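You operate a simulated robot arm through the tools that you are given. There is no shell and no other tool. Be economical: measure what you need, move in short steps, check, and stop when the job is done.

Carry out the task below with a simulated two-armed robot. There is one attempt and no reset: what you move stays moved.

## Task
On the top of the make-up table, fold the gold scarf in half, so that its two long edges meet.

The check looks at the end state, three seconds after you hand in, the way a careful person would. Anything else that was tipped, shoved, dropped, spilled or broken makes it a failure. Flat cloth is picked up by pressing the open fingertips on it (5 to 10 N) and closing them slowly along it; thin cloth reads only 2 to 8 mm in the jaws.

## Robot
Two 7-joint arms with two-finger parallel grippers on one trunk, on a base that drives. Base frame: it is fixed to the floor where the robot stands at the start and does not move with it; the origin is under the middle of the robot, x ahead of it, y to its left, z up. Readings come in m, rad, newtons and seconds.
The left shoulder is at the start at [0.07, 0.163, 1.07], the right one opposite. Places, roughly: top of the make-up table [0.6, -0.2, 0.8]. Payload 3.43 kg a hand.
Tool frame (each hand has its own): the origin (TCP) lies between the finger pads and is the grasp point; the fingertips stand 0.034 m ahead of it; z points along the fingers, y is the line along which they close. The gripper opens to 0.128 m. The fingers are 0.024 m wide and 0.012 m thick; the gripper's body (0.048 by 0.13 m) begins 0.096 m behind the TCP.
Orientation is that of the tool frame in the base frame, as a unit quaternion [w, x, y, z]. With the fingers straight down and closing along the base's y, the tool's x points along the base's -x, its y along +y and its z along -z.

## Interface
- The arms move only by the tool drive_tool. It takes "left_deltas", "right_deltas" or both (then of equal length, played together; a hand with none holds still); each is a list of rows, each an object of numbers (a shift or turn left out is 0, a gripper value left out holds the last): "dx", "dy", "dz": the shift along the tool's x, y, z in m; "ax", "ay", "az": the turn, a rotation vector about the tool's x, y, z in rad; "hand": the gripper command, from -1 (shut) to 1 (fully open), values between in proportion. In form: [{"dx": .., "dy": .., "dz": .., "ax": .., "ay": .., "az": .., "hand": ..}, ...]. A call has 1 to 8 rows; each row shifts and turns the commanded pose from where the row before left it, along the tool's axes as they then stand. Each row takes 0.2 s and may step no farther than 0.05 m and 0.15 rad from the row before; otherwise, or with a gripper value out of range, the whole call is refused. A pose out of reach is approached as far as the arm can. The call stops where the force on the tool passes 40 N (or 10 N more than at its start, if that is more) or the arm is blocked; 0.2 s more then pass. The fingers move at their own pace (about 0.153 m/s each) and stop on an object; they squeeze with about 34 N. The grip force told is the motor's: it shows also when the fingers shut on nothing. Time passes only in rows, and 0.2 s behind the last, so rows that do not move let the fingers close. The reply holds the time, the measured pose of the TCP, the force on the tool along the base axes, the opening and the grip force, in the units named above and with some noise, with the torque about the TCP (base axes, N m) and any sound that the robot's microphone picked up.
- Cameras (640 x 400 px; columns grow to the right, rows downward): "scene" is now at [0.1111, -0.0326, 1.2847]; the picture's right is [-0.36, -0.93, 0.00], its down [-0.65, 0.25, -0.72] and it looks along [0.67, -0.26, -0.69] (base axes); focal length 214 px, centre (320, 200). "left" rides on the left gripper at [0.076, 0.011, -0.16] in its tool frame; the picture's right is [-0.15, 0.99, 0.00], its down [-0.88, -0.13, -0.46] and it looks along [-0.45, -0.07, 0.89] (tool axes); focal length 234 px, centre (320, 200). "right" rides on the right gripper at [0.076, -0.011, -0.16] in its tool frame; the picture's right is [0.15, 0.99, 0.00], its down [-0.88, 0.13, -0.46] and it looks along [-0.45, 0.07, 0.89] (tool axes); focal length 234 px, centre (320, 200). There is no depth. A picture from a camera that has moved, and an enlarged one, comes with that camera's place and axes in the base frame and with its lens. The place of the scene camera against the robot may be out by one fixed shift of up to 0.018 m in any direction.
- camera(camera): a new picture of that camera. It takes no simulated time.
- lift_body(by): slides the trunk up (or, below 0, down) by that many m; the arms and the scene camera ride with it, the base frame stays. It gives what a move gives, with no picture.
- steer(legs): drives the robot by 1 to 6 legs, each [ahead, left, turn to the left] in m, m and rad, along the robot's own axes; the way and the turn of a leg run together, so that a leg with both is an arc; at most 1.5 m and 3.142 rad a leg. The arms and the cameras ride along, it lands a little off, and it stops where it bumps. It gives what a move gives.
- turn_head(pan, tilt): turns the head with the scene camera to pan (to the left, within 1.501 rad either way) and tilt (down, from -0.506 to 1.204), counted from straight ahead of the robot. It gives what a move gives.
- enlarge(camera, box): a new picture of the part [left, top, right, bottom] of that camera's present view, enlarged. It takes no simulated time.
- sign_off(): hands the job in; it is judged then, once.

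Go step by step. Nothing tells you exact positions but the pictures and the camera data: compare them with the known pose of the tool, close in by small moves and look again before you grip or let go. The budget is 120 turns and 92 pictures, counting those below and the enlarged ones. Unless the task says otherwise, let go and move clear before handing in, and close with one line.

The tools are called after "Request:" by a JSON object that holds its "op" and its "data". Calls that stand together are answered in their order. drive_tool: Moves the arms, as the interface text tells. Its arguments: {"type":"object","properties":{"left_deltas":{"type":"array","items":{"type":"object","properties":{"dx":{"type":"number"},"dy":{"type":"number"},"dz":{"type":"number"},"ax":{"type":"number"},"ay":{"type":"number"},"az":{"type":"number"},"hand":{"type":"number"}}}},"right_deltas":{"type":"array","items":{"type":"object","properties":{"dx":{"type":"number"},"dy":{"type":"number"},"dz":{"type":"number"},"ax":{"type":"number"},"ay":{"type":"number"},"az":{"type":"number"},"hand":{"type":"number"}}}}},"required":[]} The other tools are called the same way: lift_body (by) slides the trunk up or down; steer (legs) drives the base; turn_head (pan, tilt) turns the head that bears the scene camera; camera (camera) takes a picture; enlarge (camera, box) takes an enlarged picture of a part of a camera's view; sign_off () hands the job in.

At the start:

```text
clock: 0.0
left_eef_pos: [0.4778, 0.3232, 0.9802]
left_tool_rot: [0.0, 0.0, 1.0, 0.0]
left_wrist_force: [0.1, 0.0, 0.6]
left_moment: [0.01, 0.0, -0.01]
left_gripper_width: 0.1283
left_grip_force: 0.1
right_eef_pos: [0.6771, -0.2621, 1.0426]
right_tool_rot: [0.0, 0.001, 1.0, 0.001]
right_wrist_force: [-0.5, -0.5, 0.2]
right_moment: [0.01, -0.03, 0.01]
right_gripper_width: 0.1277
right_grip_force: 0.2
trunk travel left (down, up): [-0.55, 0.39]
robot x, y, heading: [-0.0019, 0.0032, 0.003]
head pan, tilt: [-0.368, 0.764]
```

scene: 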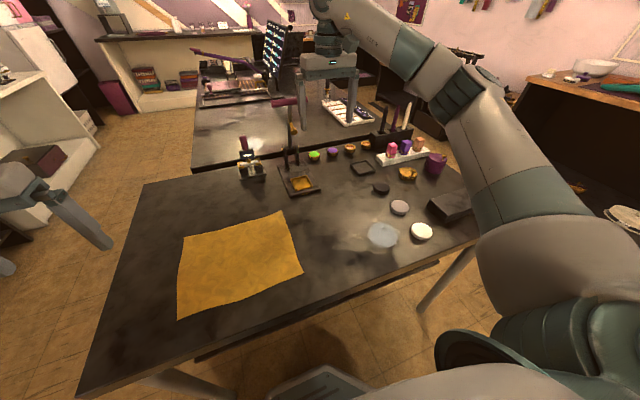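
right: 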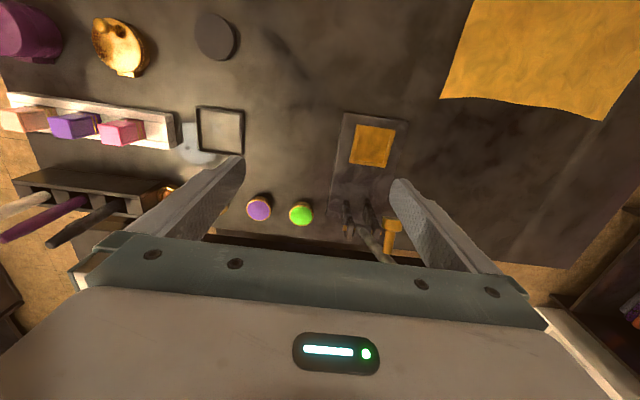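
left: 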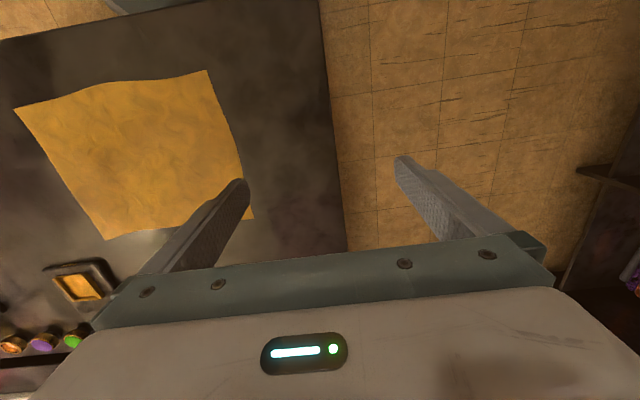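

The gold scarf lies with its long edges across y. I put its corners at x about 0.37 and 0.59, y about -0.08 and 0.195, on a table top near z 0.80. I plan to lift the far edge with both hands and fold it towards me, so I need to back up a little and will check behind first.

Request:
{"op": "turn_head", "data": {"pan": 1.5, "tilt": 0.6}}

Request:
{"op": "camera", "data": {"camera": "scene"}}

Request:
{"op": "turn_head", "data": {"pan": -1.5, "tilt": 0.6}}

Request:
{"op": "camera", "data": {"camera": "scene"}}

```text
clock: 1.8
left_eef_pos: [0.4781, 0.3225, 0.9809]
left_tool_rot: [0.0, 0.0, 1.0, 0.0]
left_wrist_force: [0.0, 0.8, -0.3]
left_moment: [0.01, -0.02, 0.02]
left_gripper_width: 0.1283
left_grip_force: 0.1
right_eef_pos: [0.6788, -0.2634, 1.0421]
right_tool_rot: [0.0, 0.0, 1.0, 0.0]
right_wrist_force: [-0.5, -0.2, 0.2]
right_moment: [0.01, -0.03, 0.03]
right_gripper_width: 0.1279
right_grip_force: 0.0
trunk travel left (down, up): [-0.55, 0.39]
robot x, y, heading: [0.002, -0.0014, -0.0]
head pan, tilt: [1.499, 0.6]
```

```text
88 pictures are left
camera scene: at [0.0407, 0.0851, 1.2987], right [1.0, -0.07, 0.0], down [-0.04, -0.56, -0.83], along [0.06, 0.82, -0.57], focal length 214 px, centre (320, 200)
```

scene: 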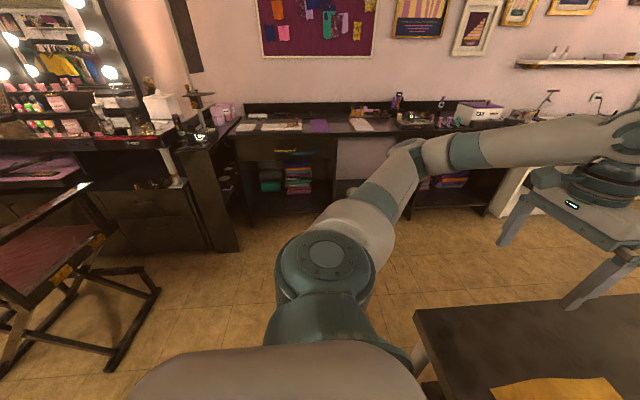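

```text
clock: 4.4
left_eef_pos: [0.4781, 0.3217, 0.9798]
left_tool_rot: [0.0, 0.0, 1.0, 0.0]
left_wrist_force: [0.1, -0.8, -0.4]
left_moment: [0.05, 0.05, -0.01]
left_gripper_width: 0.1281
left_grip_force: 0.0
right_eef_pos: [0.6777, -0.264, 1.0427]
right_tool_rot: [0.0, 0.001, 1.0, 0.0]
right_wrist_force: [0.2, -0.2, -0.5]
right_moment: [-0.02, -0.02, 0.03]
right_gripper_width: 0.1281
right_grip_force: 0.0
trunk travel left (down, up): [-0.55, 0.39]
robot x, y, heading: [-0.0031, 0.0003, -0.003]
head pan, tilt: [-1.499, 0.6]
```

```text
87 pictures are left
camera scene: at [0.0407, -0.0912, 1.2987], right [-1.0, -0.07, 0.0], down [-0.04, 0.56, -0.83], along [0.06, -0.82, -0.56], focal length 214 px, centre (320, 200)
```

scene: 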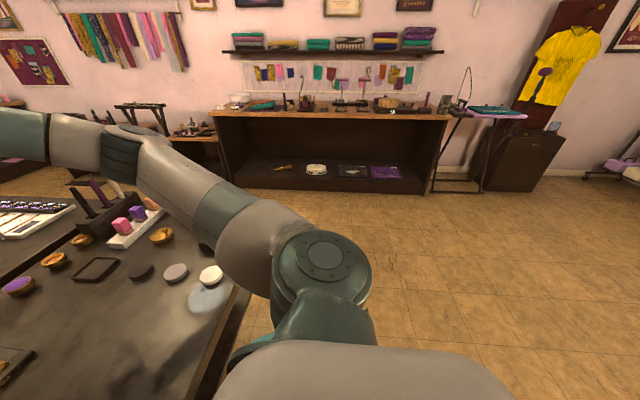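

The floor behind me is clear for a short way; the chair is far off to the left and rear. I'll back up about 0.18 m and look down at the scarf.

Request:
{"op": "steer", "data": {"legs": [[-0.18, 0, 0]]}}

Request:
{"op": "turn_head", "data": {"pan": 0.05, "tilt": 0.75}}

Request:
{"op": "camera", "data": {"camera": "scene"}}

Request:
{"op": "camera", "data": {"camera": "left"}}

Request:
{"op": "camera", "data": {"camera": "right"}}

```text
clock: 6.0
left_eef_pos: [0.2982, 0.3213, 0.9799]
left_tool_rot: [0.0, 0.003, 1.0, -0.001]
left_wrist_force: [-0.4, -0.1, 0.8]
left_moment: [-0.03, -0.04, -0.03]
left_gripper_width: 0.1279
left_grip_force: 0.0
right_eef_pos: [0.4962, -0.2639, 1.0425]
right_tool_rot: [0.0, 0.002, 1.0, 0.0]
right_wrist_force: [-0.4, -0.5, 0.4]
right_moment: [-0.06, -0.02, -0.01]
right_gripper_width: 0.1277
right_grip_force: 0.1
trunk travel left (down, up): [-0.55, 0.39]
robot x, y, heading: [-0.1773, -0.001, 0.001]
head pan, tilt: [-1.499, 0.6]
```

```text
clock: 7.6
left_eef_pos: [0.2989, 0.3211, 0.981]
left_tool_rot: [-0.001, 0.001, 1.0, 0.0]
left_wrist_force: [0.1, 0.0, -0.2]
left_moment: [-0.02, 0.01, -0.03]
left_gripper_width: 0.128
left_grip_force: 0.0
right_eef_pos: [0.4974, -0.2638, 1.0417]
right_tool_rot: [0.0, 0.002, 1.0, 0.0]
right_wrist_force: [1.0, -0.3, -0.4]
right_moment: [-0.01, 0.01, -0.01]
right_gripper_width: 0.128
right_grip_force: 0.0
trunk travel left (down, up): [-0.55, 0.39]
robot x, y, heading: [-0.1797, -0.0006, -0.001]
head pan, tilt: [0.051, 0.75]
```

```text
86 pictures are left
camera scene: at [-0.0625, 0.001, 1.2858], right [0.05, -1.0, 0.0], down [-0.68, -0.03, -0.73], along [0.73, 0.03, -0.68], focal length 214 px, centre (320, 200)
```

scene: 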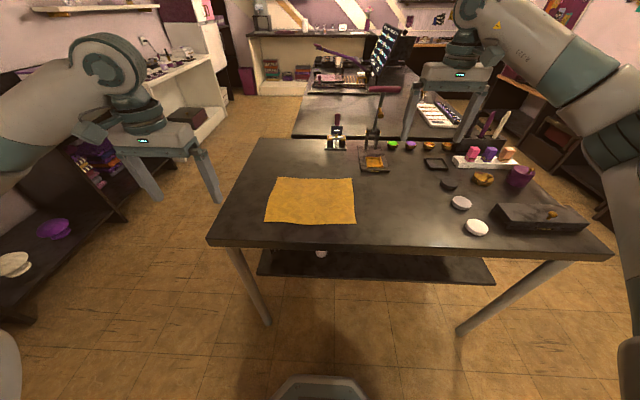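

```text
85 pictures are left
camera left: at [0.2221, 0.3319, 1.1404], right [0.15, 0.99, 0.0], down [0.88, -0.13, 0.46], along [0.45, -0.07, -0.89], focal length 234 px, centre (320, 200)
```

left: 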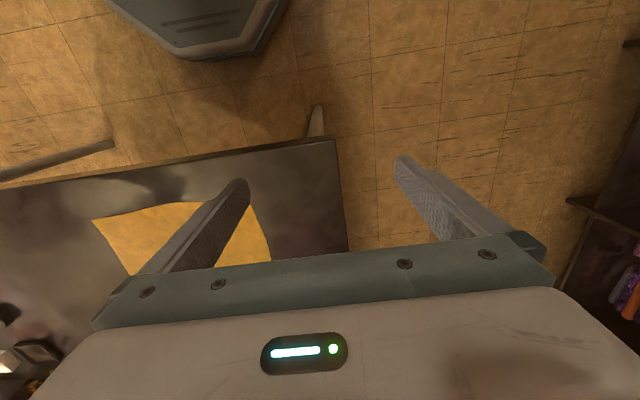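

```text
84 pictures are left
camera right: at [0.4206, -0.2764, 1.2011], right [-0.14, 0.99, 0.0], down [0.88, 0.13, 0.46], along [0.45, 0.07, -0.89], focal length 234 px, centre (320, 200)
```

right: 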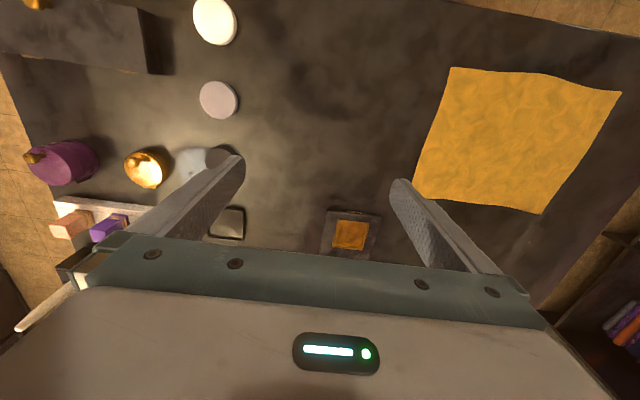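

The right-wrist view puts the scarf corners at about x 0.372 and 0.590, y -0.076 and 0.193, and agrees with a top at z 0.80. There may be something tall behind the tray, so I'll zoom in on it before bringing the hands near.

Request:
{"op": "enlarge", "data": {"camera": "scene", "box": [250, 70, 450, 240]}}

```text
2.35 times, centred on (350, 155) of scene
camera zoom: at [-0.0625, 0.001, 1.2858], right [0.05, -1.0, 0.0], down [-0.68, -0.03, -0.73], along [0.73, 0.03, -0.68], focal length 505 px, centre (249, 306)
```

zoom: 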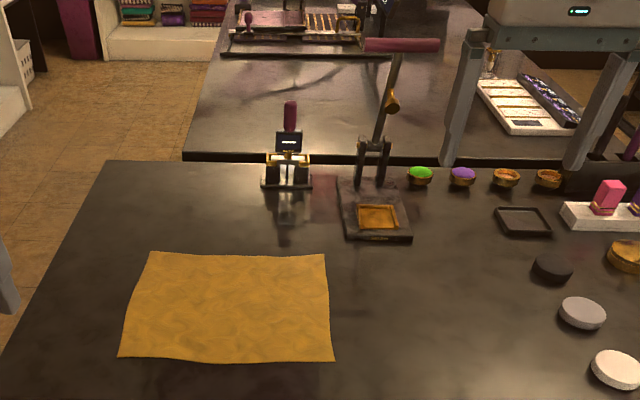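

The tall lever belongs to a press at about x 0.8, y -0.17, well clear of the far scarf corners. I'll bring both hands above the far corners with the fingers opened a little.

Request:
{"op": "drive_tool", "data": {"left_deltas": [{"dx": -0.0351, "dy": -0.0198, "hand": -0.6}, {"dx": -0.0351, "dy": -0.0198}, {"dx": -0.0351, "dy": -0.0198}, {"dx": -0.0351, "dy": -0.0198}, {"dx": -0.0351, "dy": -0.0198}, {"dx": -0.0351, "dy": -0.0198}, {"dx": -0.0351, "dy": -0.0198}, {"dx": -0.0351, "dy": -0.0198}], "right_deltas": [{"dx": -0.0104, "dy": 0.0279, "dz": 0.0077, "hand": -0.6}, {"dx": -0.0104, "dy": 0.0279, "dz": 0.0077}, {"dx": -0.0104, "dy": 0.0279, "dz": 0.0077}, {"dx": -0.0104, "dy": 0.0279, "dz": 0.0077}, {"dx": -0.0104, "dy": 0.0279, "dz": 0.0077}, {"dx": -0.0104, "dy": 0.0279, "dz": 0.0077}, {"dx": -0.0104, "dy": 0.0279, "dz": 0.0077}, {"dx": -0.0104, "dy": 0.0279, "dz": 0.0077}]}}

Request:
{"op": "camera", "data": {"camera": "left"}}

Request:
{"op": "camera", "data": {"camera": "right"}}

```text
clock: 9.4
left_eef_pos: [0.5814, 0.16, 0.9773]
left_tool_rot: [-0.001, 0.0, 1.0, 0.0]
left_wrist_force: [1.0, -0.1, -0.4]
left_moment: [0.03, 0.05, -0.01]
left_gripper_width: 0.0256
left_grip_force: 0.1
right_eef_pos: [0.5817, -0.0434, 0.9798]
right_tool_rot: [-0.001, 0.003, 1.0, 0.0]
right_wrist_force: [0.2, 0.3, 0.2]
right_moment: [-0.01, 0.04, 0.02]
right_gripper_width: 0.0256
right_grip_force: 0.0
trunk travel left (down, up): [-0.55, 0.39]
robot x, y, heading: [-0.18, 0.001, -0.003]
head pan, tilt: [0.051, 0.75]
```

```text
82 pictures are left
camera left: at [0.5044, 0.171, 1.1371], right [0.15, 0.99, 0.0], down [0.88, -0.13, 0.45], along [0.45, -0.07, -0.89], focal length 234 px, centre (320, 200)
```

left: 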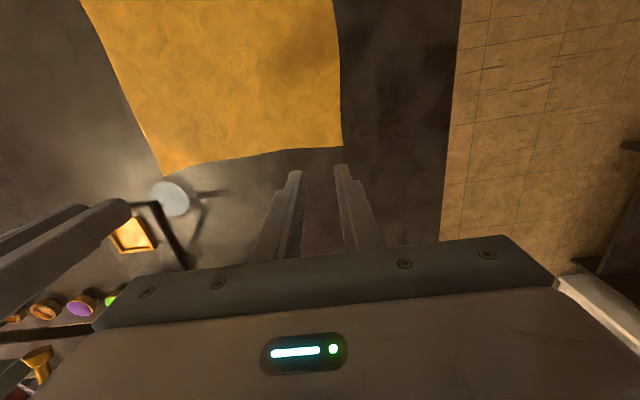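

```text
81 pictures are left
camera right: at [0.5059, -0.0552, 1.1381], right [-0.14, 0.99, 0.0], down [0.88, 0.13, 0.45], along [0.45, 0.06, -0.89], focal length 234 px, centre (320, 200)
```

right: 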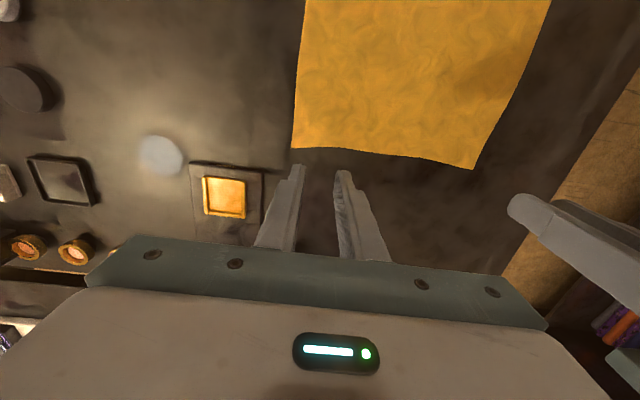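

Close up, the far corners are at about (0.593, 0.189) and (0.598, -0.087). I'll shift the right hand slightly outward and lower both hands to just above the cloth.

Request:
{"op": "drive_tool", "data": {"left_deltas": [{"dz": 0.032}, {"dz": 0.032}, {"dz": 0.032}, {"dz": 0.026}], "right_deltas": [{"dx": -0.0015, "dy": -0.014, "dz": 0.032}, {"dz": 0.032}, {"dz": 0.032}, {"dz": 0.028}]}}

Request:
{"op": "camera", "data": {"camera": "left"}}

Request:
{"op": "camera", "data": {"camera": "right"}}

```text
clock: 10.4
left_eef_pos: [0.5811, 0.1617, 0.857]
left_tool_rot: [0.0, 0.002, 1.0, 0.001]
left_wrist_force: [0.2, -0.1, -1.0]
left_moment: [-0.01, 0.04, -0.02]
left_gripper_width: 0.0255
left_grip_force: 0.1
right_eef_pos: [0.5803, -0.0543, 0.855]
right_tool_rot: [0.0, 0.002, 1.0, 0.0]
right_wrist_force: [-0.1, -0.2, 0.4]
right_moment: [0.0, 0.01, 0.0]
right_gripper_width: 0.0255
right_grip_force: 0.1
trunk travel left (down, up): [-0.55, 0.39]
robot x, y, heading: [-0.1789, 0.0011, -0.001]
head pan, tilt: [0.051, 0.75]
```

```text
80 pictures are left
camera left: at [0.5041, 0.1724, 1.0166], right [0.15, 0.99, 0.0], down [0.88, -0.13, 0.46], along [0.45, -0.07, -0.89], focal length 234 px, centre (320, 200)
```

left: 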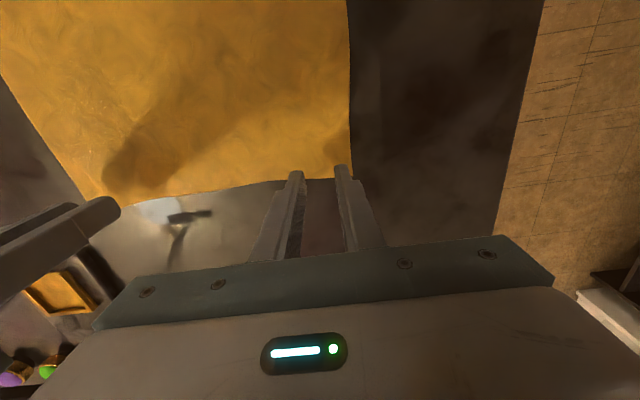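

```text
79 pictures are left
camera right: at [0.5038, -0.0666, 1.0139], right [-0.14, 0.99, 0.0], down [0.88, 0.13, 0.45], along [0.45, 0.07, -0.89], focal length 234 px, centre (320, 200)
```

right: 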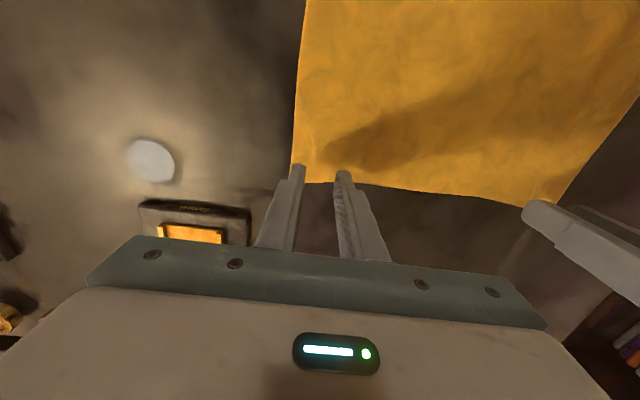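

Both fingers are about 2 cm above the cloth and a little too close to the side edges. I'll shift each hand inward a few millimetres and go down until contact.

Request:
{"op": "drive_tool", "data": {"left_deltas": [{"dy": -0.007, "dz": 0.006}, {"dz": 0.006}, {"dz": 0.005}, {"dz": 0.003}], "right_deltas": [{"dx": -0.003, "dy": 0.009, "dz": 0.006}, {"dz": 0.006}, {"dz": 0.004}, {"dz": 0.002}]}}

```text
clock: 11.4
left_eef_pos: [0.58, 0.1557, 0.8371]
left_tool_rot: [0.001, 0.001, 1.0, 0.0]
left_wrist_force: [-0.6, -0.5, -0.7]
left_moment: [0.0, -0.02, 0.0]
left_gripper_width: 0.0255
left_grip_force: 0.1
right_eef_pos: [0.5852, -0.0458, 0.8376]
right_tool_rot: [0.0, 0.002, 1.0, 0.001]
right_wrist_force: [0.3, -0.3, 0.4]
right_moment: [-0.01, 0.01, 0.0]
right_gripper_width: 0.0254
right_grip_force: 0.1
trunk travel left (down, up): [-0.55, 0.39]
robot x, y, heading: [-0.178, 0.0033, 0.0]
head pan, tilt: [0.051, 0.75]
```

No contact yet at z 0.837, so I'll keep lowering in millimetre steps.

Request:
{"op": "drive_tool", "data": {"left_deltas": [{"dz": 0.002}, {"dz": 0.001}], "right_deltas": [{"dz": 0.002}, {"dz": 0.001}]}}

```text
clock: 12.0
left_eef_pos: [0.5802, 0.1562, 0.8354]
left_tool_rot: [-0.001, 0.001, 1.0, 0.0]
left_wrist_force: [0.6, -0.2, 0.8]
left_moment: [0.03, 0.02, -0.01]
left_gripper_width: 0.0257
left_grip_force: 0.3
right_eef_pos: [0.5849, -0.0469, 0.8357]
right_tool_rot: [0.0, 0.001, 1.0, -0.001]
right_wrist_force: [-0.1, -0.2, 0.7]
right_moment: [-0.02, -0.01, 0.0]
right_gripper_width: 0.0254
right_grip_force: 0.0
trunk travel left (down, up): [-0.55, 0.39]
robot x, y, heading: [-0.1804, -0.0015, -0.004]
head pan, tilt: [0.051, 0.75]
```

Request:
{"op": "drive_tool", "data": {"left_deltas": [{"dz": 0.001}, {"dz": 0.001}], "right_deltas": [{"dz": 0.001}, {"dz": 0.001}]}}

```text
clock: 12.6
left_eef_pos: [0.5798, 0.1553, 0.8349]
left_tool_rot: [0.001, 0.001, 1.0, 0.0]
left_wrist_force: [1.0, -0.9, 6.7]
left_moment: [-0.03, -0.07, 0.02]
left_gripper_width: 0.0256
left_grip_force: 0.1
right_eef_pos: [0.5838, -0.0466, 0.8346]
right_tool_rot: [0.001, 0.002, 1.0, 0.0]
right_wrist_force: [2.0, 0.9, 8.8]
right_moment: [0.0, -0.03, 0.0]
right_gripper_width: 0.0256
right_grip_force: 0.0
trunk travel left (down, up): [-0.55, 0.39]
robot x, y, heading: [-0.1762, 0.0062, 0.004]
head pan, tilt: [0.051, 0.75]
```

Both hands now press with 7 to 9 N. I'll close the fingers slowly along the cloth.

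Request:
{"op": "drive_tool", "data": {"left_deltas": [{"hand": -0.66}, {"hand": -0.72}, {"hand": -0.78}, {"hand": -0.84}, {"hand": -0.9}, {"hand": -0.95}, {"hand": -1}, {"hand": -1}], "right_deltas": [{"hand": -0.66}, {"hand": -0.72}, {"hand": -0.78}, {"hand": -0.84}, {"hand": -0.9}, {"hand": -0.95}, {"hand": -1}, {"hand": -1}]}}

Request:
{"op": "camera", "data": {"camera": "left"}}

Request:
{"op": "camera", "data": {"camera": "right"}}

```text
clock: 14.4
left_eef_pos: [0.5781, 0.1544, 0.8346]
left_tool_rot: [0.0, 0.002, 1.0, -0.001]
left_wrist_force: [0.6, -18.6, 9.1]
left_moment: [-0.6, -0.02, 0.08]
left_gripper_width: 0.0017
left_grip_force: 34.1
right_eef_pos: [0.5828, -0.0446, 0.8344]
right_tool_rot: [0.001, 0.0, 1.0, 0.001]
right_wrist_force: [-0.4, 19.0, 10.1]
right_moment: [0.63, 0.01, -0.09]
right_gripper_width: 0.0019
right_grip_force: 33.4
trunk travel left (down, up): [-0.55, 0.39]
robot x, y, heading: [-0.1756, -0.002, -0.0]
head pan, tilt: [0.051, 0.75]
```

```text
78 pictures are left
camera left: at [0.5008, 0.165, 0.9946], right [0.15, 0.99, 0.0], down [0.88, -0.13, 0.46], along [0.45, -0.07, -0.89], focal length 234 px, centre (320, 200)
```

left: 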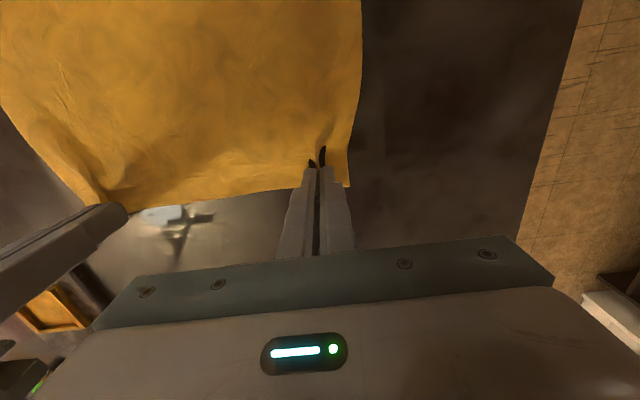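

```text
77 pictures are left
camera right: at [0.5061, -0.0576, 0.994], right [-0.15, 0.99, 0.0], down [0.88, 0.13, 0.46], along [0.45, 0.07, -0.89], focal length 234 px, centre (320, 200)
```

right: 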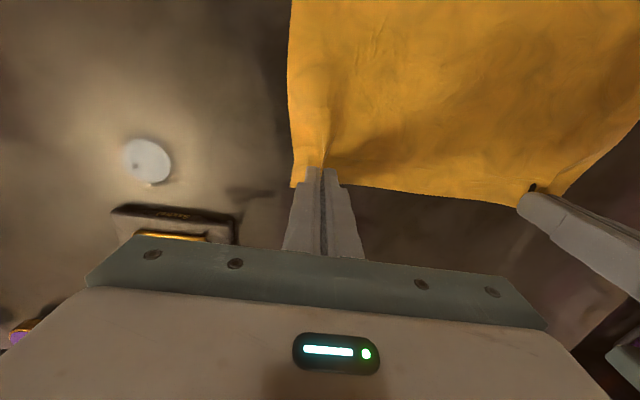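

Both grips read about 2 mm with a tuck of cloth in the jaws, and the cloth is taut between them. I'll ease the hands inward, lift slightly and check the hold.

Request:
{"op": "drive_tool", "data": {"left_deltas": [{"dz": -0.002, "dy": -0.003}, {"dz": -0.008, "dy": -0.002}, {"dz": -0.01}, {"dz": -0.01}], "right_deltas": [{"dz": -0.002, "dy": 0.003}, {"dz": -0.008, "dy": 0.002}, {"dz": -0.01}, {"dz": -0.01}]}}

Request:
{"op": "camera", "data": {"camera": "left"}}

Request:
{"op": "camera", "data": {"camera": "scene"}}

```text
clock: 15.4
left_eef_pos: [0.5794, 0.1507, 0.8627]
left_tool_rot: [0.0, 0.001, 1.0, 0.001]
left_wrist_force: [1.0, -2.6, -0.7]
left_moment: [-0.09, -0.02, 0.04]
left_gripper_width: 0.0018
left_grip_force: 34.4
right_eef_pos: [0.5864, -0.0427, 0.8629]
right_tool_rot: [-0.001, 0.002, 1.0, 0.0]
right_wrist_force: [-0.5, 3.9, 0.0]
right_moment: [0.09, 0.03, -0.04]
right_gripper_width: 0.0019
right_grip_force: 33.8
trunk travel left (down, up): [-0.55, 0.39]
robot x, y, heading: [-0.1809, 0.0035, -0.004]
head pan, tilt: [0.051, 0.75]
```

```text
76 pictures are left
camera left: at [0.5025, 0.1607, 1.0228], right [0.15, 0.99, 0.0], down [0.88, -0.13, 0.45], along [0.45, -0.07, -0.89], focal length 234 px, centre (320, 200)
```

left: 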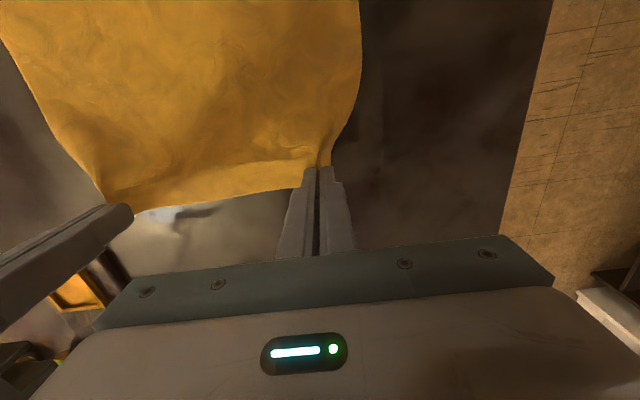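

```text
75 pictures are left
camera scene: at [-0.0626, 0.0011, 1.2858], right [0.05, -1.0, 0.0], down [-0.68, -0.03, -0.73], along [0.73, 0.04, -0.68], focal length 214 px, centre (320, 200)
```

scene: 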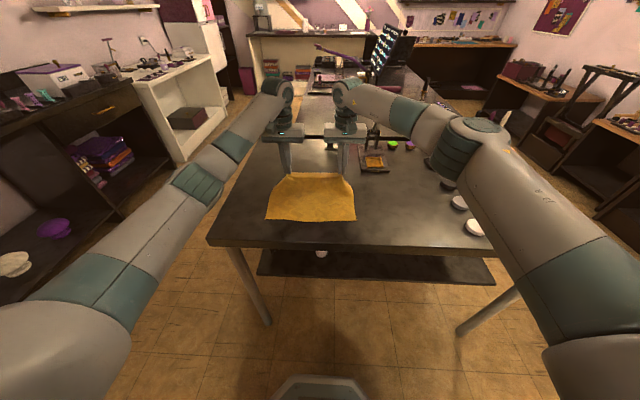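

The far edge has come up cleanly in both hands. I'll swing it up and towards me while tilting the fingers forward, halfway through the fold.

Request:
{"op": "drive_tool", "data": {"left_deltas": [{"dx": 0.0097, "dz": -0.0179, "ay": -0.05}, {"dx": 0.0097, "dz": -0.0179, "ay": -0.05}, {"dx": 0.0127, "dz": -0.0161, "ay": -0.05}, {"dx": 0.0127, "dz": -0.0161, "ay": -0.05}, {"dx": 0.0149, "dz": -0.0102, "ay": -0.05}, {"dx": 0.0149, "dz": -0.0102, "ay": -0.05}, {"dx": 0.0167, "dz": -0.007, "ay": -0.06}, {"dx": 0.0167, "dz": -0.007, "ay": -0.06}], "right_deltas": [{"dx": 0.0097, "dz": -0.0179, "ay": -0.05}, {"dx": 0.0097, "dz": -0.0179, "ay": -0.05}, {"dx": 0.0127, "dz": -0.0161, "ay": -0.05}, {"dx": 0.0127, "dz": -0.0161, "ay": -0.05}, {"dx": 0.0149, "dz": -0.0102, "ay": -0.05}, {"dx": 0.0149, "dz": -0.0102, "ay": -0.05}, {"dx": 0.0167, "dz": -0.007, "ay": -0.06}, {"dx": 0.0167, "dz": -0.007, "ay": -0.06}]}}

Request:
{"op": "enlarge", "data": {"camera": "scene", "box": [200, 90, 440, 250]}}

Request:
{"op": "camera", "data": {"camera": "left"}}

```text
clock: 17.2
left_eef_pos: [0.4597, 0.1515, 0.9439]
left_tool_rot: [0.208, 0.002, 0.978, 0.0]
left_wrist_force: [0.4, -1.6, 0.3]
left_moment: [-0.06, 0.0, -0.05]
left_gripper_width: 0.0018
left_grip_force: 33.9
right_eef_pos: [0.4643, -0.042, 0.9432]
right_tool_rot: [0.209, 0.001, 0.978, -0.001]
right_wrist_force: [-0.5, 2.2, -0.6]
right_moment: [0.07, -0.03, 0.01]
right_gripper_width: 0.0015
right_grip_force: 34.0
trunk travel left (down, up): [-0.55, 0.39]
robot x, y, heading: [-0.1772, -0.0002, -0.003]
head pan, tilt: [0.051, 0.75]
```

```text
2.50 times, centred on (320, 170) of scene
camera zoom: at [-0.0634, 0.001, 1.286], right [0.05, -1.0, 0.0], down [-0.68, -0.03, -0.73], along [0.73, 0.04, -0.68], focal length 536 px, centre (320, 275)
```

zoom: 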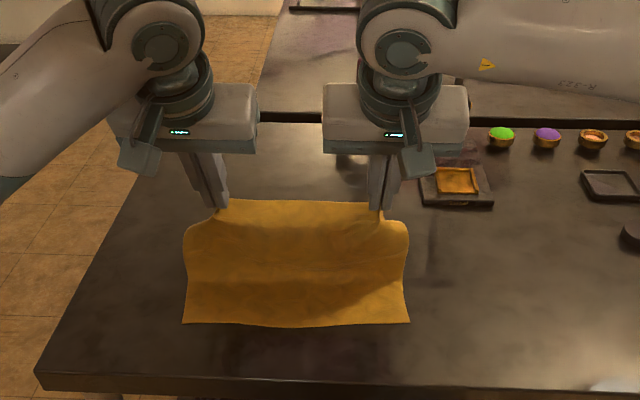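

```text
73 pictures are left
camera left: at [0.3241, 0.1612, 1.0587], right [0.14, 0.99, 0.06], down [0.62, -0.13, 0.78], along [0.77, -0.07, -0.63], focal length 234 px, centre (320, 200)
```

left: 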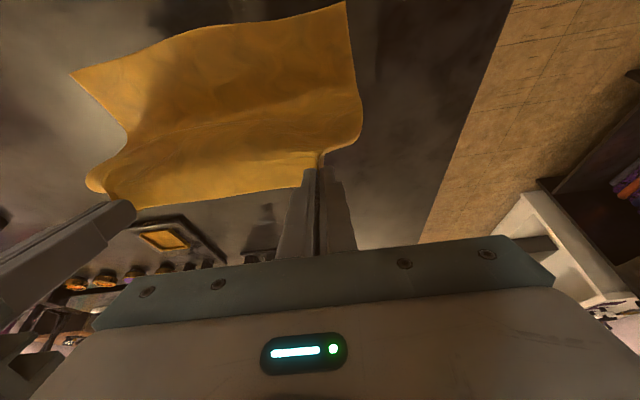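

The edge is held about 11 cm up above the fold line, and the near edge has stayed in place. I'll back the robot 9 cm to carry the edge over the near edge.

Request:
{"op": "steer", "data": {"legs": [[-0.09, 0, 0]]}}

Request:
{"op": "enlarge", "data": {"camera": "scene", "box": [200, 90, 440, 250]}}

Request:
{"op": "camera", "data": {"camera": "left"}}

Request:
{"op": "camera", "data": {"camera": "right"}}

```text
clock: 18.3
left_eef_pos: [0.3674, 0.1504, 0.9444]
left_tool_rot: [0.208, 0.002, 0.978, 0.0]
left_wrist_force: [0.0, -2.7, -0.8]
left_moment: [-0.07, -0.01, 0.01]
left_gripper_width: 0.0018
left_grip_force: 34.4
right_eef_pos: [0.3733, -0.0404, 0.9439]
right_tool_rot: [0.208, 0.001, 0.978, 0.0]
right_wrist_force: [0.3, 1.9, 0.5]
right_moment: [0.08, -0.01, 0.04]
right_gripper_width: 0.0018
right_grip_force: 33.9
trunk travel left (down, up): [-0.55, 0.39]
robot x, y, heading: [-0.2701, -0.0054, -0.003]
head pan, tilt: [0.051, 0.75]
```

```text
2.50 times, centred on (320, 170) of scene
camera zoom: at [-0.1557, 0.0012, 1.2859], right [0.05, -1.0, 0.0], down [-0.68, -0.03, -0.73], along [0.73, 0.04, -0.68], focal length 536 px, centre (320, 275)
```

zoom: 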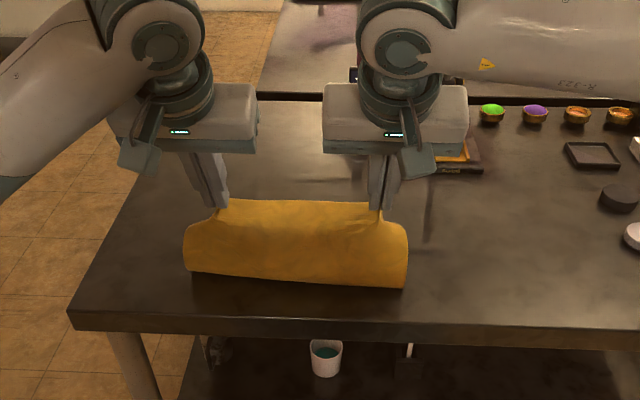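

```text
71 pictures are left
camera left: at [0.2321, 0.1617, 1.0587], right [0.14, 0.99, 0.06], down [0.62, -0.13, 0.78], along [0.77, -0.07, -0.63], focal length 234 px, centre (320, 200)
```

left: 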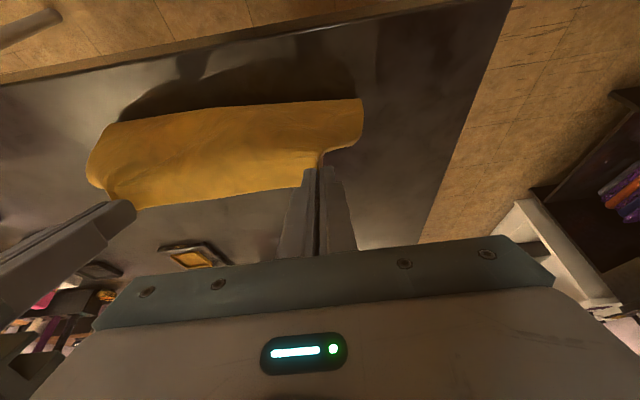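

```text
70 pictures are left
camera right: at [0.2383, -0.0527, 1.0574], right [-0.13, 0.99, -0.06], down [0.62, 0.13, 0.78], along [0.77, 0.06, -0.63], focal length 234 px, centre (320, 200)
```

right: 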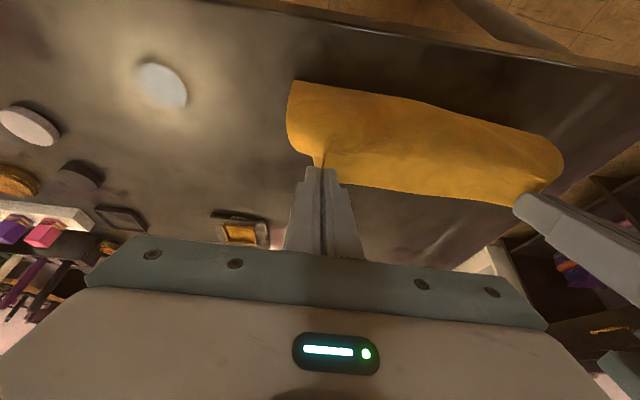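

The sheet has swung over and the held edge is above the near edge. To lay it flat I need the fingers nearly horizontal, so I'll keep tilting forward while lowering; the gripper bodies stay in front of the table edge.

Request:
{"op": "drive_tool", "data": {"left_deltas": [{"dx": 0.0151, "dz": 0.0088, "ay": -0.14}, {"dx": 0.0145, "dz": 0.0084, "ay": -0.14}, {"dx": 0.014, "dz": 0.0082, "ay": -0.14}, {"dx": 0.0137, "dz": 0.0083, "ay": -0.14}], "right_deltas": [{"dx": 0.0151, "dz": 0.0088, "ay": -0.14}, {"dx": 0.0145, "dz": 0.0084, "ay": -0.14}, {"dx": 0.014, "dz": 0.0082, "ay": -0.14}, {"dx": 0.0137, "dz": 0.0083, "ay": -0.14}]}}

Request:
{"op": "enlarge", "data": {"camera": "scene", "box": [200, 90, 440, 250]}}

Request:
{"op": "camera", "data": {"camera": "left"}}

```text
clock: 19.3
left_eef_pos: [0.3422, 0.1509, 0.8846]
left_tool_rot: [0.471, 0.001, 0.882, -0.001]
left_wrist_force: [0.2, -2.7, 0.3]
left_moment: [-0.07, -0.03, -0.08]
left_gripper_width: 0.0016
left_grip_force: 33.7
right_eef_pos: [0.347, -0.0405, 0.8849]
right_tool_rot: [0.471, 0.002, 0.882, -0.001]
right_wrist_force: [0.4, 3.5, -0.3]
right_moment: [0.08, -0.01, 0.13]
right_gripper_width: 0.0018
right_grip_force: 33.6
trunk travel left (down, up): [-0.55, 0.39]
robot x, y, heading: [-0.274, -0.0006, 0.004]
head pan, tilt: [0.051, 0.75]
```

```text
2.50 times, centred on (320, 170) of scene
camera zoom: at [-0.1547, 0.0017, 1.286], right [0.05, -1.0, 0.0], down [-0.68, -0.03, -0.73], along [0.73, 0.04, -0.68], focal length 536 px, centre (320, 275)
```

zoom: 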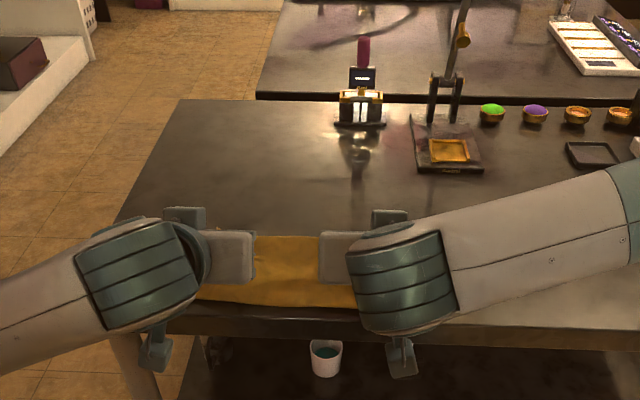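

```text
68 pictures are left
camera left: at [0.1658, 0.1627, 0.9095], right [0.08, 0.99, 0.12], down [0.11, -0.13, 0.99], along [0.99, -0.07, -0.12], focal length 234 px, centre (320, 200)
```

left: 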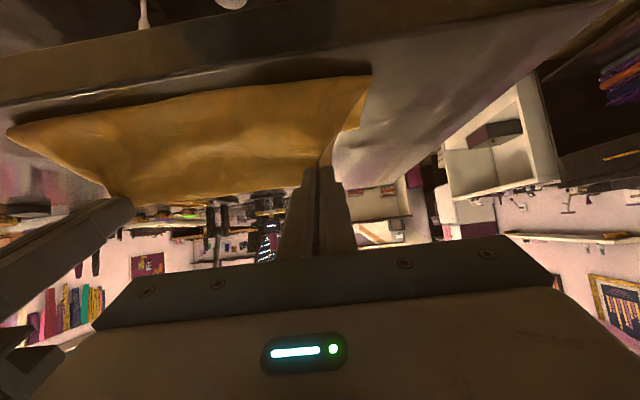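

The sheet is leaving the jaws on my side and bulging past the near edge, which would curl the edge under. I'll lift it back up to mid-fold with more finger tilt so the sheet hangs straight, then check where the near edge is.

Request:
{"op": "drive_tool", "data": {"left_deltas": [{"dx": -0.0216, "dz": -0.0007, "ay": -0.09}, {"dx": -0.0265, "dz": 0.0124, "ay": -0.09}, {"dx": -0.0188, "dz": 0.0179, "ay": -0.09}, {"dx": -0.01, "dz": 0.0225, "ay": -0.05}], "right_deltas": [{"dx": -0.0216, "dz": -0.0007, "ay": -0.09}, {"dx": -0.0265, "dz": 0.0124, "ay": -0.09}, {"dx": -0.0188, "dz": 0.0179, "ay": -0.09}, {"dx": -0.01, "dz": 0.0225, "ay": -0.05}]}}

Request:
{"op": "enlarge", "data": {"camera": "scene", "box": [200, 90, 440, 250]}}

Request:
{"op": "camera", "data": {"camera": "left"}}

Request:
{"op": "camera", "data": {"camera": "right"}}

```text
clock: 20.3
left_eef_pos: [0.4242, 0.1514, 0.9325]
left_tool_rot: [0.605, 0.0, 0.796, -0.001]
left_wrist_force: [0.4, -1.7, -0.1]
left_moment: [-0.02, 0.01, -0.03]
left_gripper_width: 0.0017
left_grip_force: 34.0
right_eef_pos: [0.4311, -0.0398, 0.9317]
right_tool_rot: [0.605, 0.001, 0.796, -0.001]
right_wrist_force: [-0.8, 0.1, -1.1]
right_moment: [0.04, -0.03, 0.0]
right_gripper_width: 0.0017
right_grip_force: 33.8
trunk travel left (down, up): [-0.55, 0.39]
robot x, y, heading: [-0.2762, 0.0034, 0.001]
head pan, tilt: [0.051, 0.75]
```

```text
2.50 times, centred on (320, 170) of scene
camera zoom: at [-0.1548, 0.0024, 1.2858], right [0.05, -1.0, 0.0], down [-0.68, -0.03, -0.73], along [0.73, 0.04, -0.68], focal length 536 px, centre (320, 275)
```

zoom: 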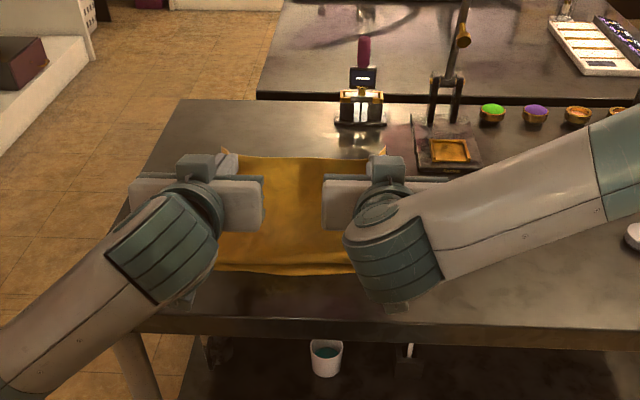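

```text
66 pictures are left
camera left: at [0.2487, 0.1618, 0.9022], right [0.04, 0.99, 0.14], down [-0.2, -0.13, 0.97], along [0.98, -0.07, 0.2], focal length 234 px, centre (320, 200)
```

left: 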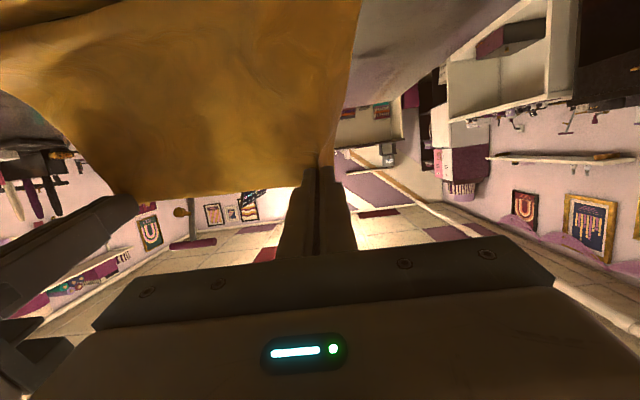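

```text
65 pictures are left
camera right: at [0.2568, -0.0519, 0.901], right [-0.04, 0.99, -0.14], down [-0.2, 0.13, 0.97], along [0.98, 0.07, 0.2], focal length 234 px, centre (320, 200)
```

right: 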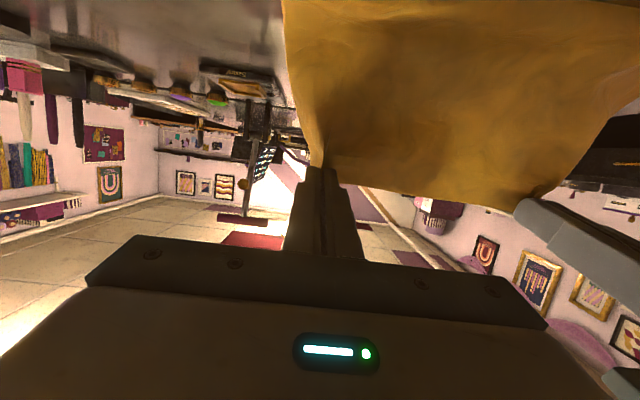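

The near edge is still at about x 0.375, and the sheet now hangs straight down with its edge up, as I want. I'll bring it over and down in an arc with the fingers near horizontal.

Request:
{"op": "drive_tool", "data": {"left_deltas": [{"dx": 0.0091, "dz": -0.0152, "ay": -0.02}, {"dx": 0.0182, "dz": -0.0162, "ay": -0.02}, {"dx": 0.0247, "dz": -0.015, "ay": -0.02}, {"dx": 0.0233, "dz": -0.0105, "ay": -0.02}, {"dx": 0.0222, "dz": -0.006, "ay": -0.02}], "right_deltas": [{"dx": 0.0091, "dz": -0.0152, "ay": -0.02}, {"dx": 0.0182, "dz": -0.0162, "ay": -0.02}, {"dx": 0.0247, "dz": -0.015, "ay": -0.02}, {"dx": 0.0233, "dz": -0.0105, "ay": -0.02}, {"dx": 0.0222, "dz": -0.006, "ay": -0.02}]}}

Request:
{"op": "enlarge", "data": {"camera": "scene", "box": [200, 110, 440, 270]}}

Request:
{"op": "camera", "data": {"camera": "left"}}

```text
clock: 21.5
left_eef_pos: [0.342, 0.1505, 0.8502]
left_tool_rot: [0.644, 0.0, 0.765, 0.0]
left_wrist_force: [-0.5, -0.8, -0.5]
left_moment: [-0.01, 0.01, -0.04]
left_gripper_width: 0.0017
left_grip_force: 33.7
right_eef_pos: [0.3472, -0.0415, 0.8511]
right_tool_rot: [0.644, 0.002, 0.765, -0.001]
right_wrist_force: [0.4, 1.3, 0.0]
right_moment: [0.02, 0.0, -0.01]
right_gripper_width: 0.0018
right_grip_force: 34.4
trunk travel left (down, up): [-0.55, 0.39]
robot x, y, heading: [-0.2707, 0.0007, -0.0]
head pan, tilt: [0.051, 0.75]
```

```text
2.50 times, centred on (320, 190) of scene
camera zoom: at [-0.1551, 0.0018, 1.286], right [0.05, -1.0, 0.0], down [-0.68, -0.03, -0.73], along [0.73, 0.04, -0.68], focal length 536 px, centre (320, 225)
```

zoom: 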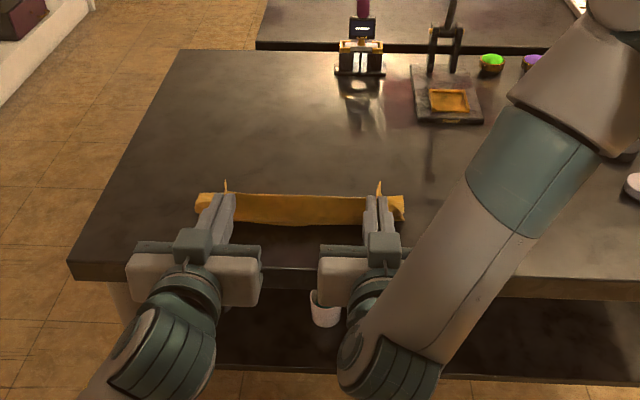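

```text
63 pictures are left
camera left: at [0.1711, 0.16, 0.8033], right [0.03, 0.99, 0.14], down [-0.3, -0.13, 0.95], along [0.95, -0.07, 0.29], focal length 234 px, centre (320, 200)
```

left: 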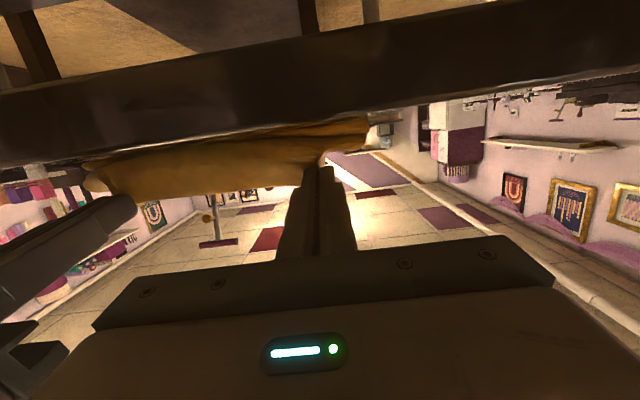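

The fold now shows as a narrow loop under the fingers, with both edge tips sticking up. I'll lower the hands another 2 cm or so and look again.

Request:
{"op": "drive_tool", "data": {"left_deltas": [{"dx": 0.011, "dz": 0.0019}, {"dx": 0.011, "dz": 0.0019}], "right_deltas": [{"dx": 0.011, "dz": 0.0019}, {"dx": 0.011, "dz": 0.0019}]}}

Request:
{"op": "enlarge", "data": {"camera": "scene", "box": [240, 150, 400, 250]}}

Request:
{"op": "camera", "data": {"camera": "right"}}

```text
clock: 22.1
left_eef_pos: [0.3425, 0.1501, 0.829]
left_tool_rot: [0.643, 0.001, 0.766, -0.001]
left_wrist_force: [-0.7, -0.5, -1.1]
left_moment: [0.01, 0.0, -0.05]
left_gripper_width: 0.0018
left_grip_force: 33.6
right_eef_pos: [0.3471, -0.041, 0.8276]
right_tool_rot: [0.644, 0.002, 0.765, -0.001]
right_wrist_force: [0.3, 0.7, 0.4]
right_moment: [0.03, 0.03, 0.06]
right_gripper_width: 0.0018
right_grip_force: 33.4
trunk travel left (down, up): [-0.55, 0.39]
robot x, y, heading: [-0.2749, -0.0017, -0.006]
head pan, tilt: [0.051, 0.75]
```

```text
4.00 times, centred on (320, 200) of scene
camera zoom: at [-0.1549, 0.0012, 1.2859], right [0.05, -1.0, 0.0], down [-0.68, -0.03, -0.73], along [0.73, 0.04, -0.68], focal length 858 px, centre (320, 200)
```

zoom: 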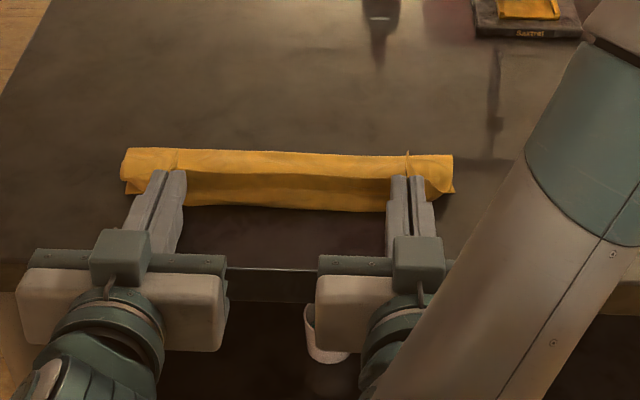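

```text
61 pictures are left
camera right: at [0.1768, -0.0522, 0.7793], right [-0.02, 0.99, -0.14], down [-0.3, 0.13, 0.95], along [0.95, 0.06, 0.29], focal length 234 px, centre (320, 200)
```

right: 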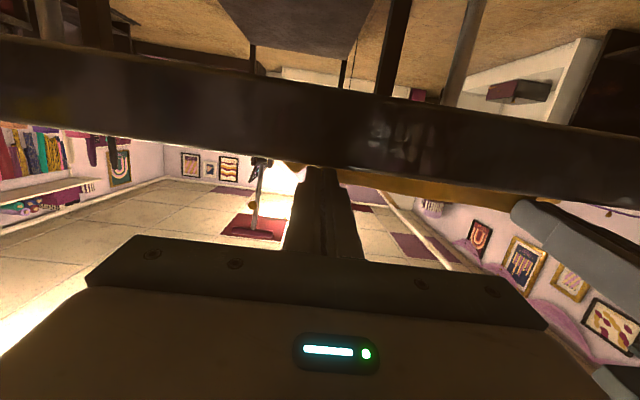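

The held edge stands up as a small wall, with the bottom layer still in place under it. The hands are clear of the table's front edge, so I'll tip the fingers past horizontal to lean the edge towards me.

Request:
{"op": "drive_tool", "data": {"left_deltas": [{"dx": -0.0172, "dz": -0.0095, "ay": -0.1}, {"dx": -0.0153, "dz": -0.0092, "ay": -0.12}, {"dx": -0.0056, "dz": -0.0051, "ay": -0.14}, {"dx": 0.004, "dz": -0.0036, "ay": -0.14}], "right_deltas": [{"dx": -0.0172, "dz": -0.0095, "ay": -0.1}, {"dx": -0.0153, "dz": -0.0092, "ay": -0.12}, {"dx": -0.0056, "dz": -0.0051, "ay": -0.14}, {"dx": 0.004, "dz": -0.0036, "ay": -0.14}]}}

Request:
{"op": "enlarge", "data": {"camera": "scene", "box": [240, 150, 400, 250]}}

```text
clock: 23.1
left_eef_pos: [0.3194, 0.1506, 0.8637]
left_tool_rot: [0.813, 0.001, 0.582, 0.0]
left_wrist_force: [0.1, -0.1, -0.6]
left_moment: [0.04, 0.07, 0.0]
left_gripper_width: 0.0018
left_grip_force: 33.9
right_eef_pos: [0.3959, 0.0482, 0.943]
right_tool_rot: [0.807, 0.009, 0.59, -0.007]
right_wrist_force: [0.7, 0.2, 0.1]
right_moment: [0.02, 0.02, -0.01]
right_gripper_width: 0.0015
right_grip_force: 33.9
right hand out of reach, approached as far as the arm can: row 1, 2, 3, 4
trunk travel left (down, up): [-0.55, 0.39]
robot x, y, heading: [-0.2727, -0.0012, -0.0]
head pan, tilt: [0.051, 0.75]
```

```text
4.00 times, centred on (320, 200) of scene
camera zoom: at [-0.1551, 0.0012, 1.2859], right [0.05, -1.0, 0.0], down [-0.68, -0.03, -0.73], along [0.73, 0.04, -0.68], focal length 858 px, centre (320, 200)
```

zoom: 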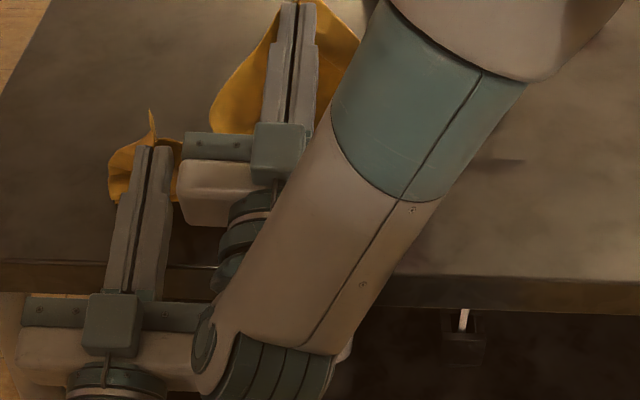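

The right arm could not reach that tilt and drifted inwards and up. I'll undo that tilt so both hands return to the near-horizontal pose.

Request:
{"op": "drive_tool", "data": {"left_deltas": [{"dx": -0.0035, "dz": 0.0041, "ay": 0.14}, {"dx": 0.0062, "dz": 0.0043, "ay": 0.14}, {"dx": 0.0, "dz": 0.0073, "ay": 0.12}, {}], "right_deltas": [{"dx": -0.0035, "dz": 0.0041, "ay": 0.14}, {"dx": 0.0062, "dz": 0.0043, "ay": 0.14}, {"dx": 0.0, "dz": 0.0073, "ay": 0.12}, {}]}}

Request:
{"op": "enlarge", "data": {"camera": "scene", "box": [220, 120, 420, 250]}}

```text
clock: 24.1
left_eef_pos: [0.3345, 0.1513, 0.864]
left_tool_rot: [0.681, 0.0, 0.732, 0.0]
left_wrist_force: [0.2, -1.3, 0.6]
left_moment: [0.02, -0.03, 0.01]
left_gripper_width: 0.0016
left_grip_force: 34.2
right_eef_pos: [0.4099, 0.0498, 0.9426]
right_tool_rot: [0.681, 0.001, 0.733, -0.002]
right_wrist_force: [0.2, 0.3, 0.3]
right_moment: [0.01, -0.03, -0.03]
right_gripper_width: 0.0017
right_grip_force: 33.9
trunk travel left (down, up): [-0.55, 0.39]
robot x, y, heading: [-0.2751, 0.0017, 0.0]
head pan, tilt: [0.051, 0.75]
```

```text
3.08 times, centred on (320, 185) of scene
camera zoom: at [-0.1549, 0.0017, 1.2858], right [0.05, -1.0, 0.0], down [-0.68, -0.03, -0.73], along [0.73, 0.04, -0.68], focal length 660 px, centre (320, 246)
```

zoom: 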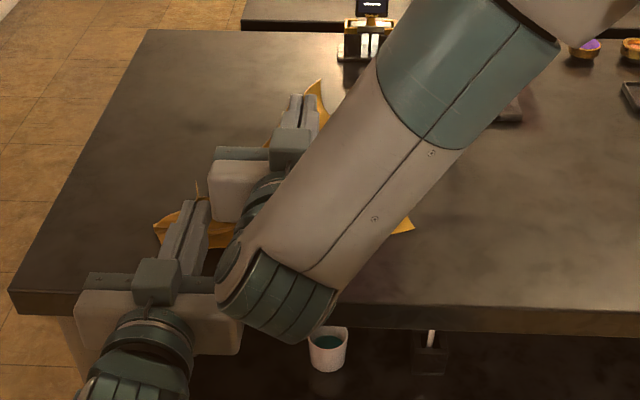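

The right hand is now at (0.41, 0.05, 0.94), still gripping. I'll bring both hands back up to the mid-fold pose at their proper spacing and inspect the cloth.

Request:
{"op": "drive_tool", "data": {"left_deltas": [{"dx": -0.0175, "dz": 0.0225, "ay": 0.05}, {"dx": -0.0175, "dz": 0.0225, "ay": 0.05}, {"dx": -0.0175, "dz": 0.0225, "ay": 0.05}, {"dx": -0.0175, "dz": 0.0225, "ay": 0.05}], "right_deltas": [{"dy": -0.0228, "dz": 0.005, "ay": 0.05}, {"dy": -0.0228, "dz": 0.005, "ay": 0.05}, {"dy": -0.0228, "dz": 0.005, "ay": 0.05}, {"dy": -0.0228, "dz": 0.005, "ay": 0.05}]}}

Request:
{"op": "enlarge", "data": {"camera": "scene", "box": [200, 110, 440, 260]}}

Request:
{"op": "camera", "data": {"camera": "right"}}

```text
clock: 25.1
left_eef_pos: [0.4367, 0.1475, 0.9197]
left_tool_rot: [0.605, 0.002, 0.796, -0.001]
left_wrist_force: [-0.4, -3.9, 0.5]
left_moment: [-0.06, -0.02, -0.14]
left_gripper_width: 0.0016
left_grip_force: 34.1
right_eef_pos: [0.4293, -0.0446, 0.9371]
right_tool_rot: [0.605, 0.001, 0.796, 0.001]
right_wrist_force: [0.2, 3.4, -0.3]
right_moment: [0.08, 0.02, 0.14]
right_gripper_width: 0.0016
right_grip_force: 34.3
trunk travel left (down, up): [-0.55, 0.39]
robot x, y, heading: [-0.274, 0.0006, 0.002]
head pan, tilt: [0.051, 0.75]
```

```text
2.67 times, centred on (320, 185) of scene
camera zoom: at [-0.1544, -0.0002, 1.2857], right [0.05, -1.0, 0.0], down [-0.68, -0.03, -0.73], along [0.73, 0.04, -0.68], focal length 572 px, centre (320, 240)
```

zoom: 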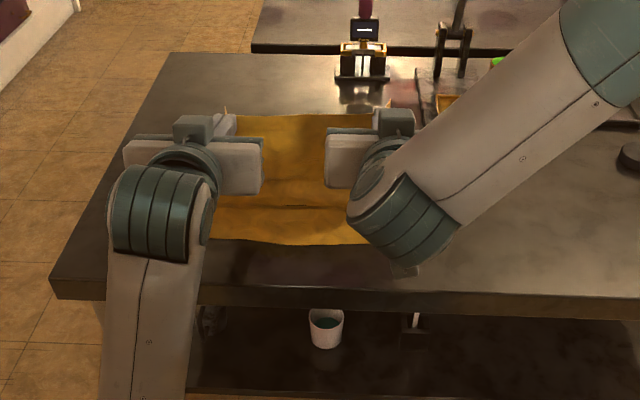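

```text
57 pictures are left
camera right: at [0.2549, -0.0566, 0.9071], right [-0.04, 0.99, -0.14], down [-0.2, 0.13, 0.97], along [0.98, 0.07, 0.19], focal length 234 px, centre (320, 200)
```

right: 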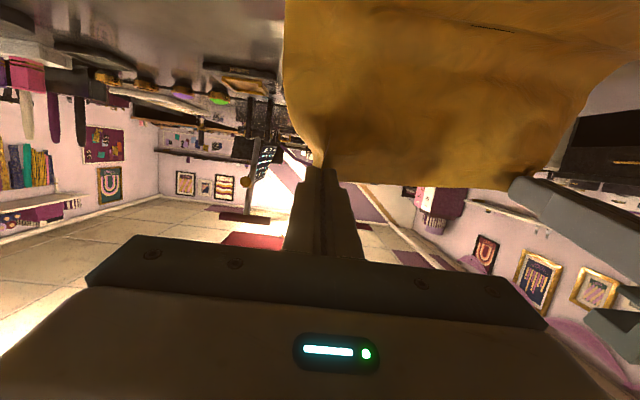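

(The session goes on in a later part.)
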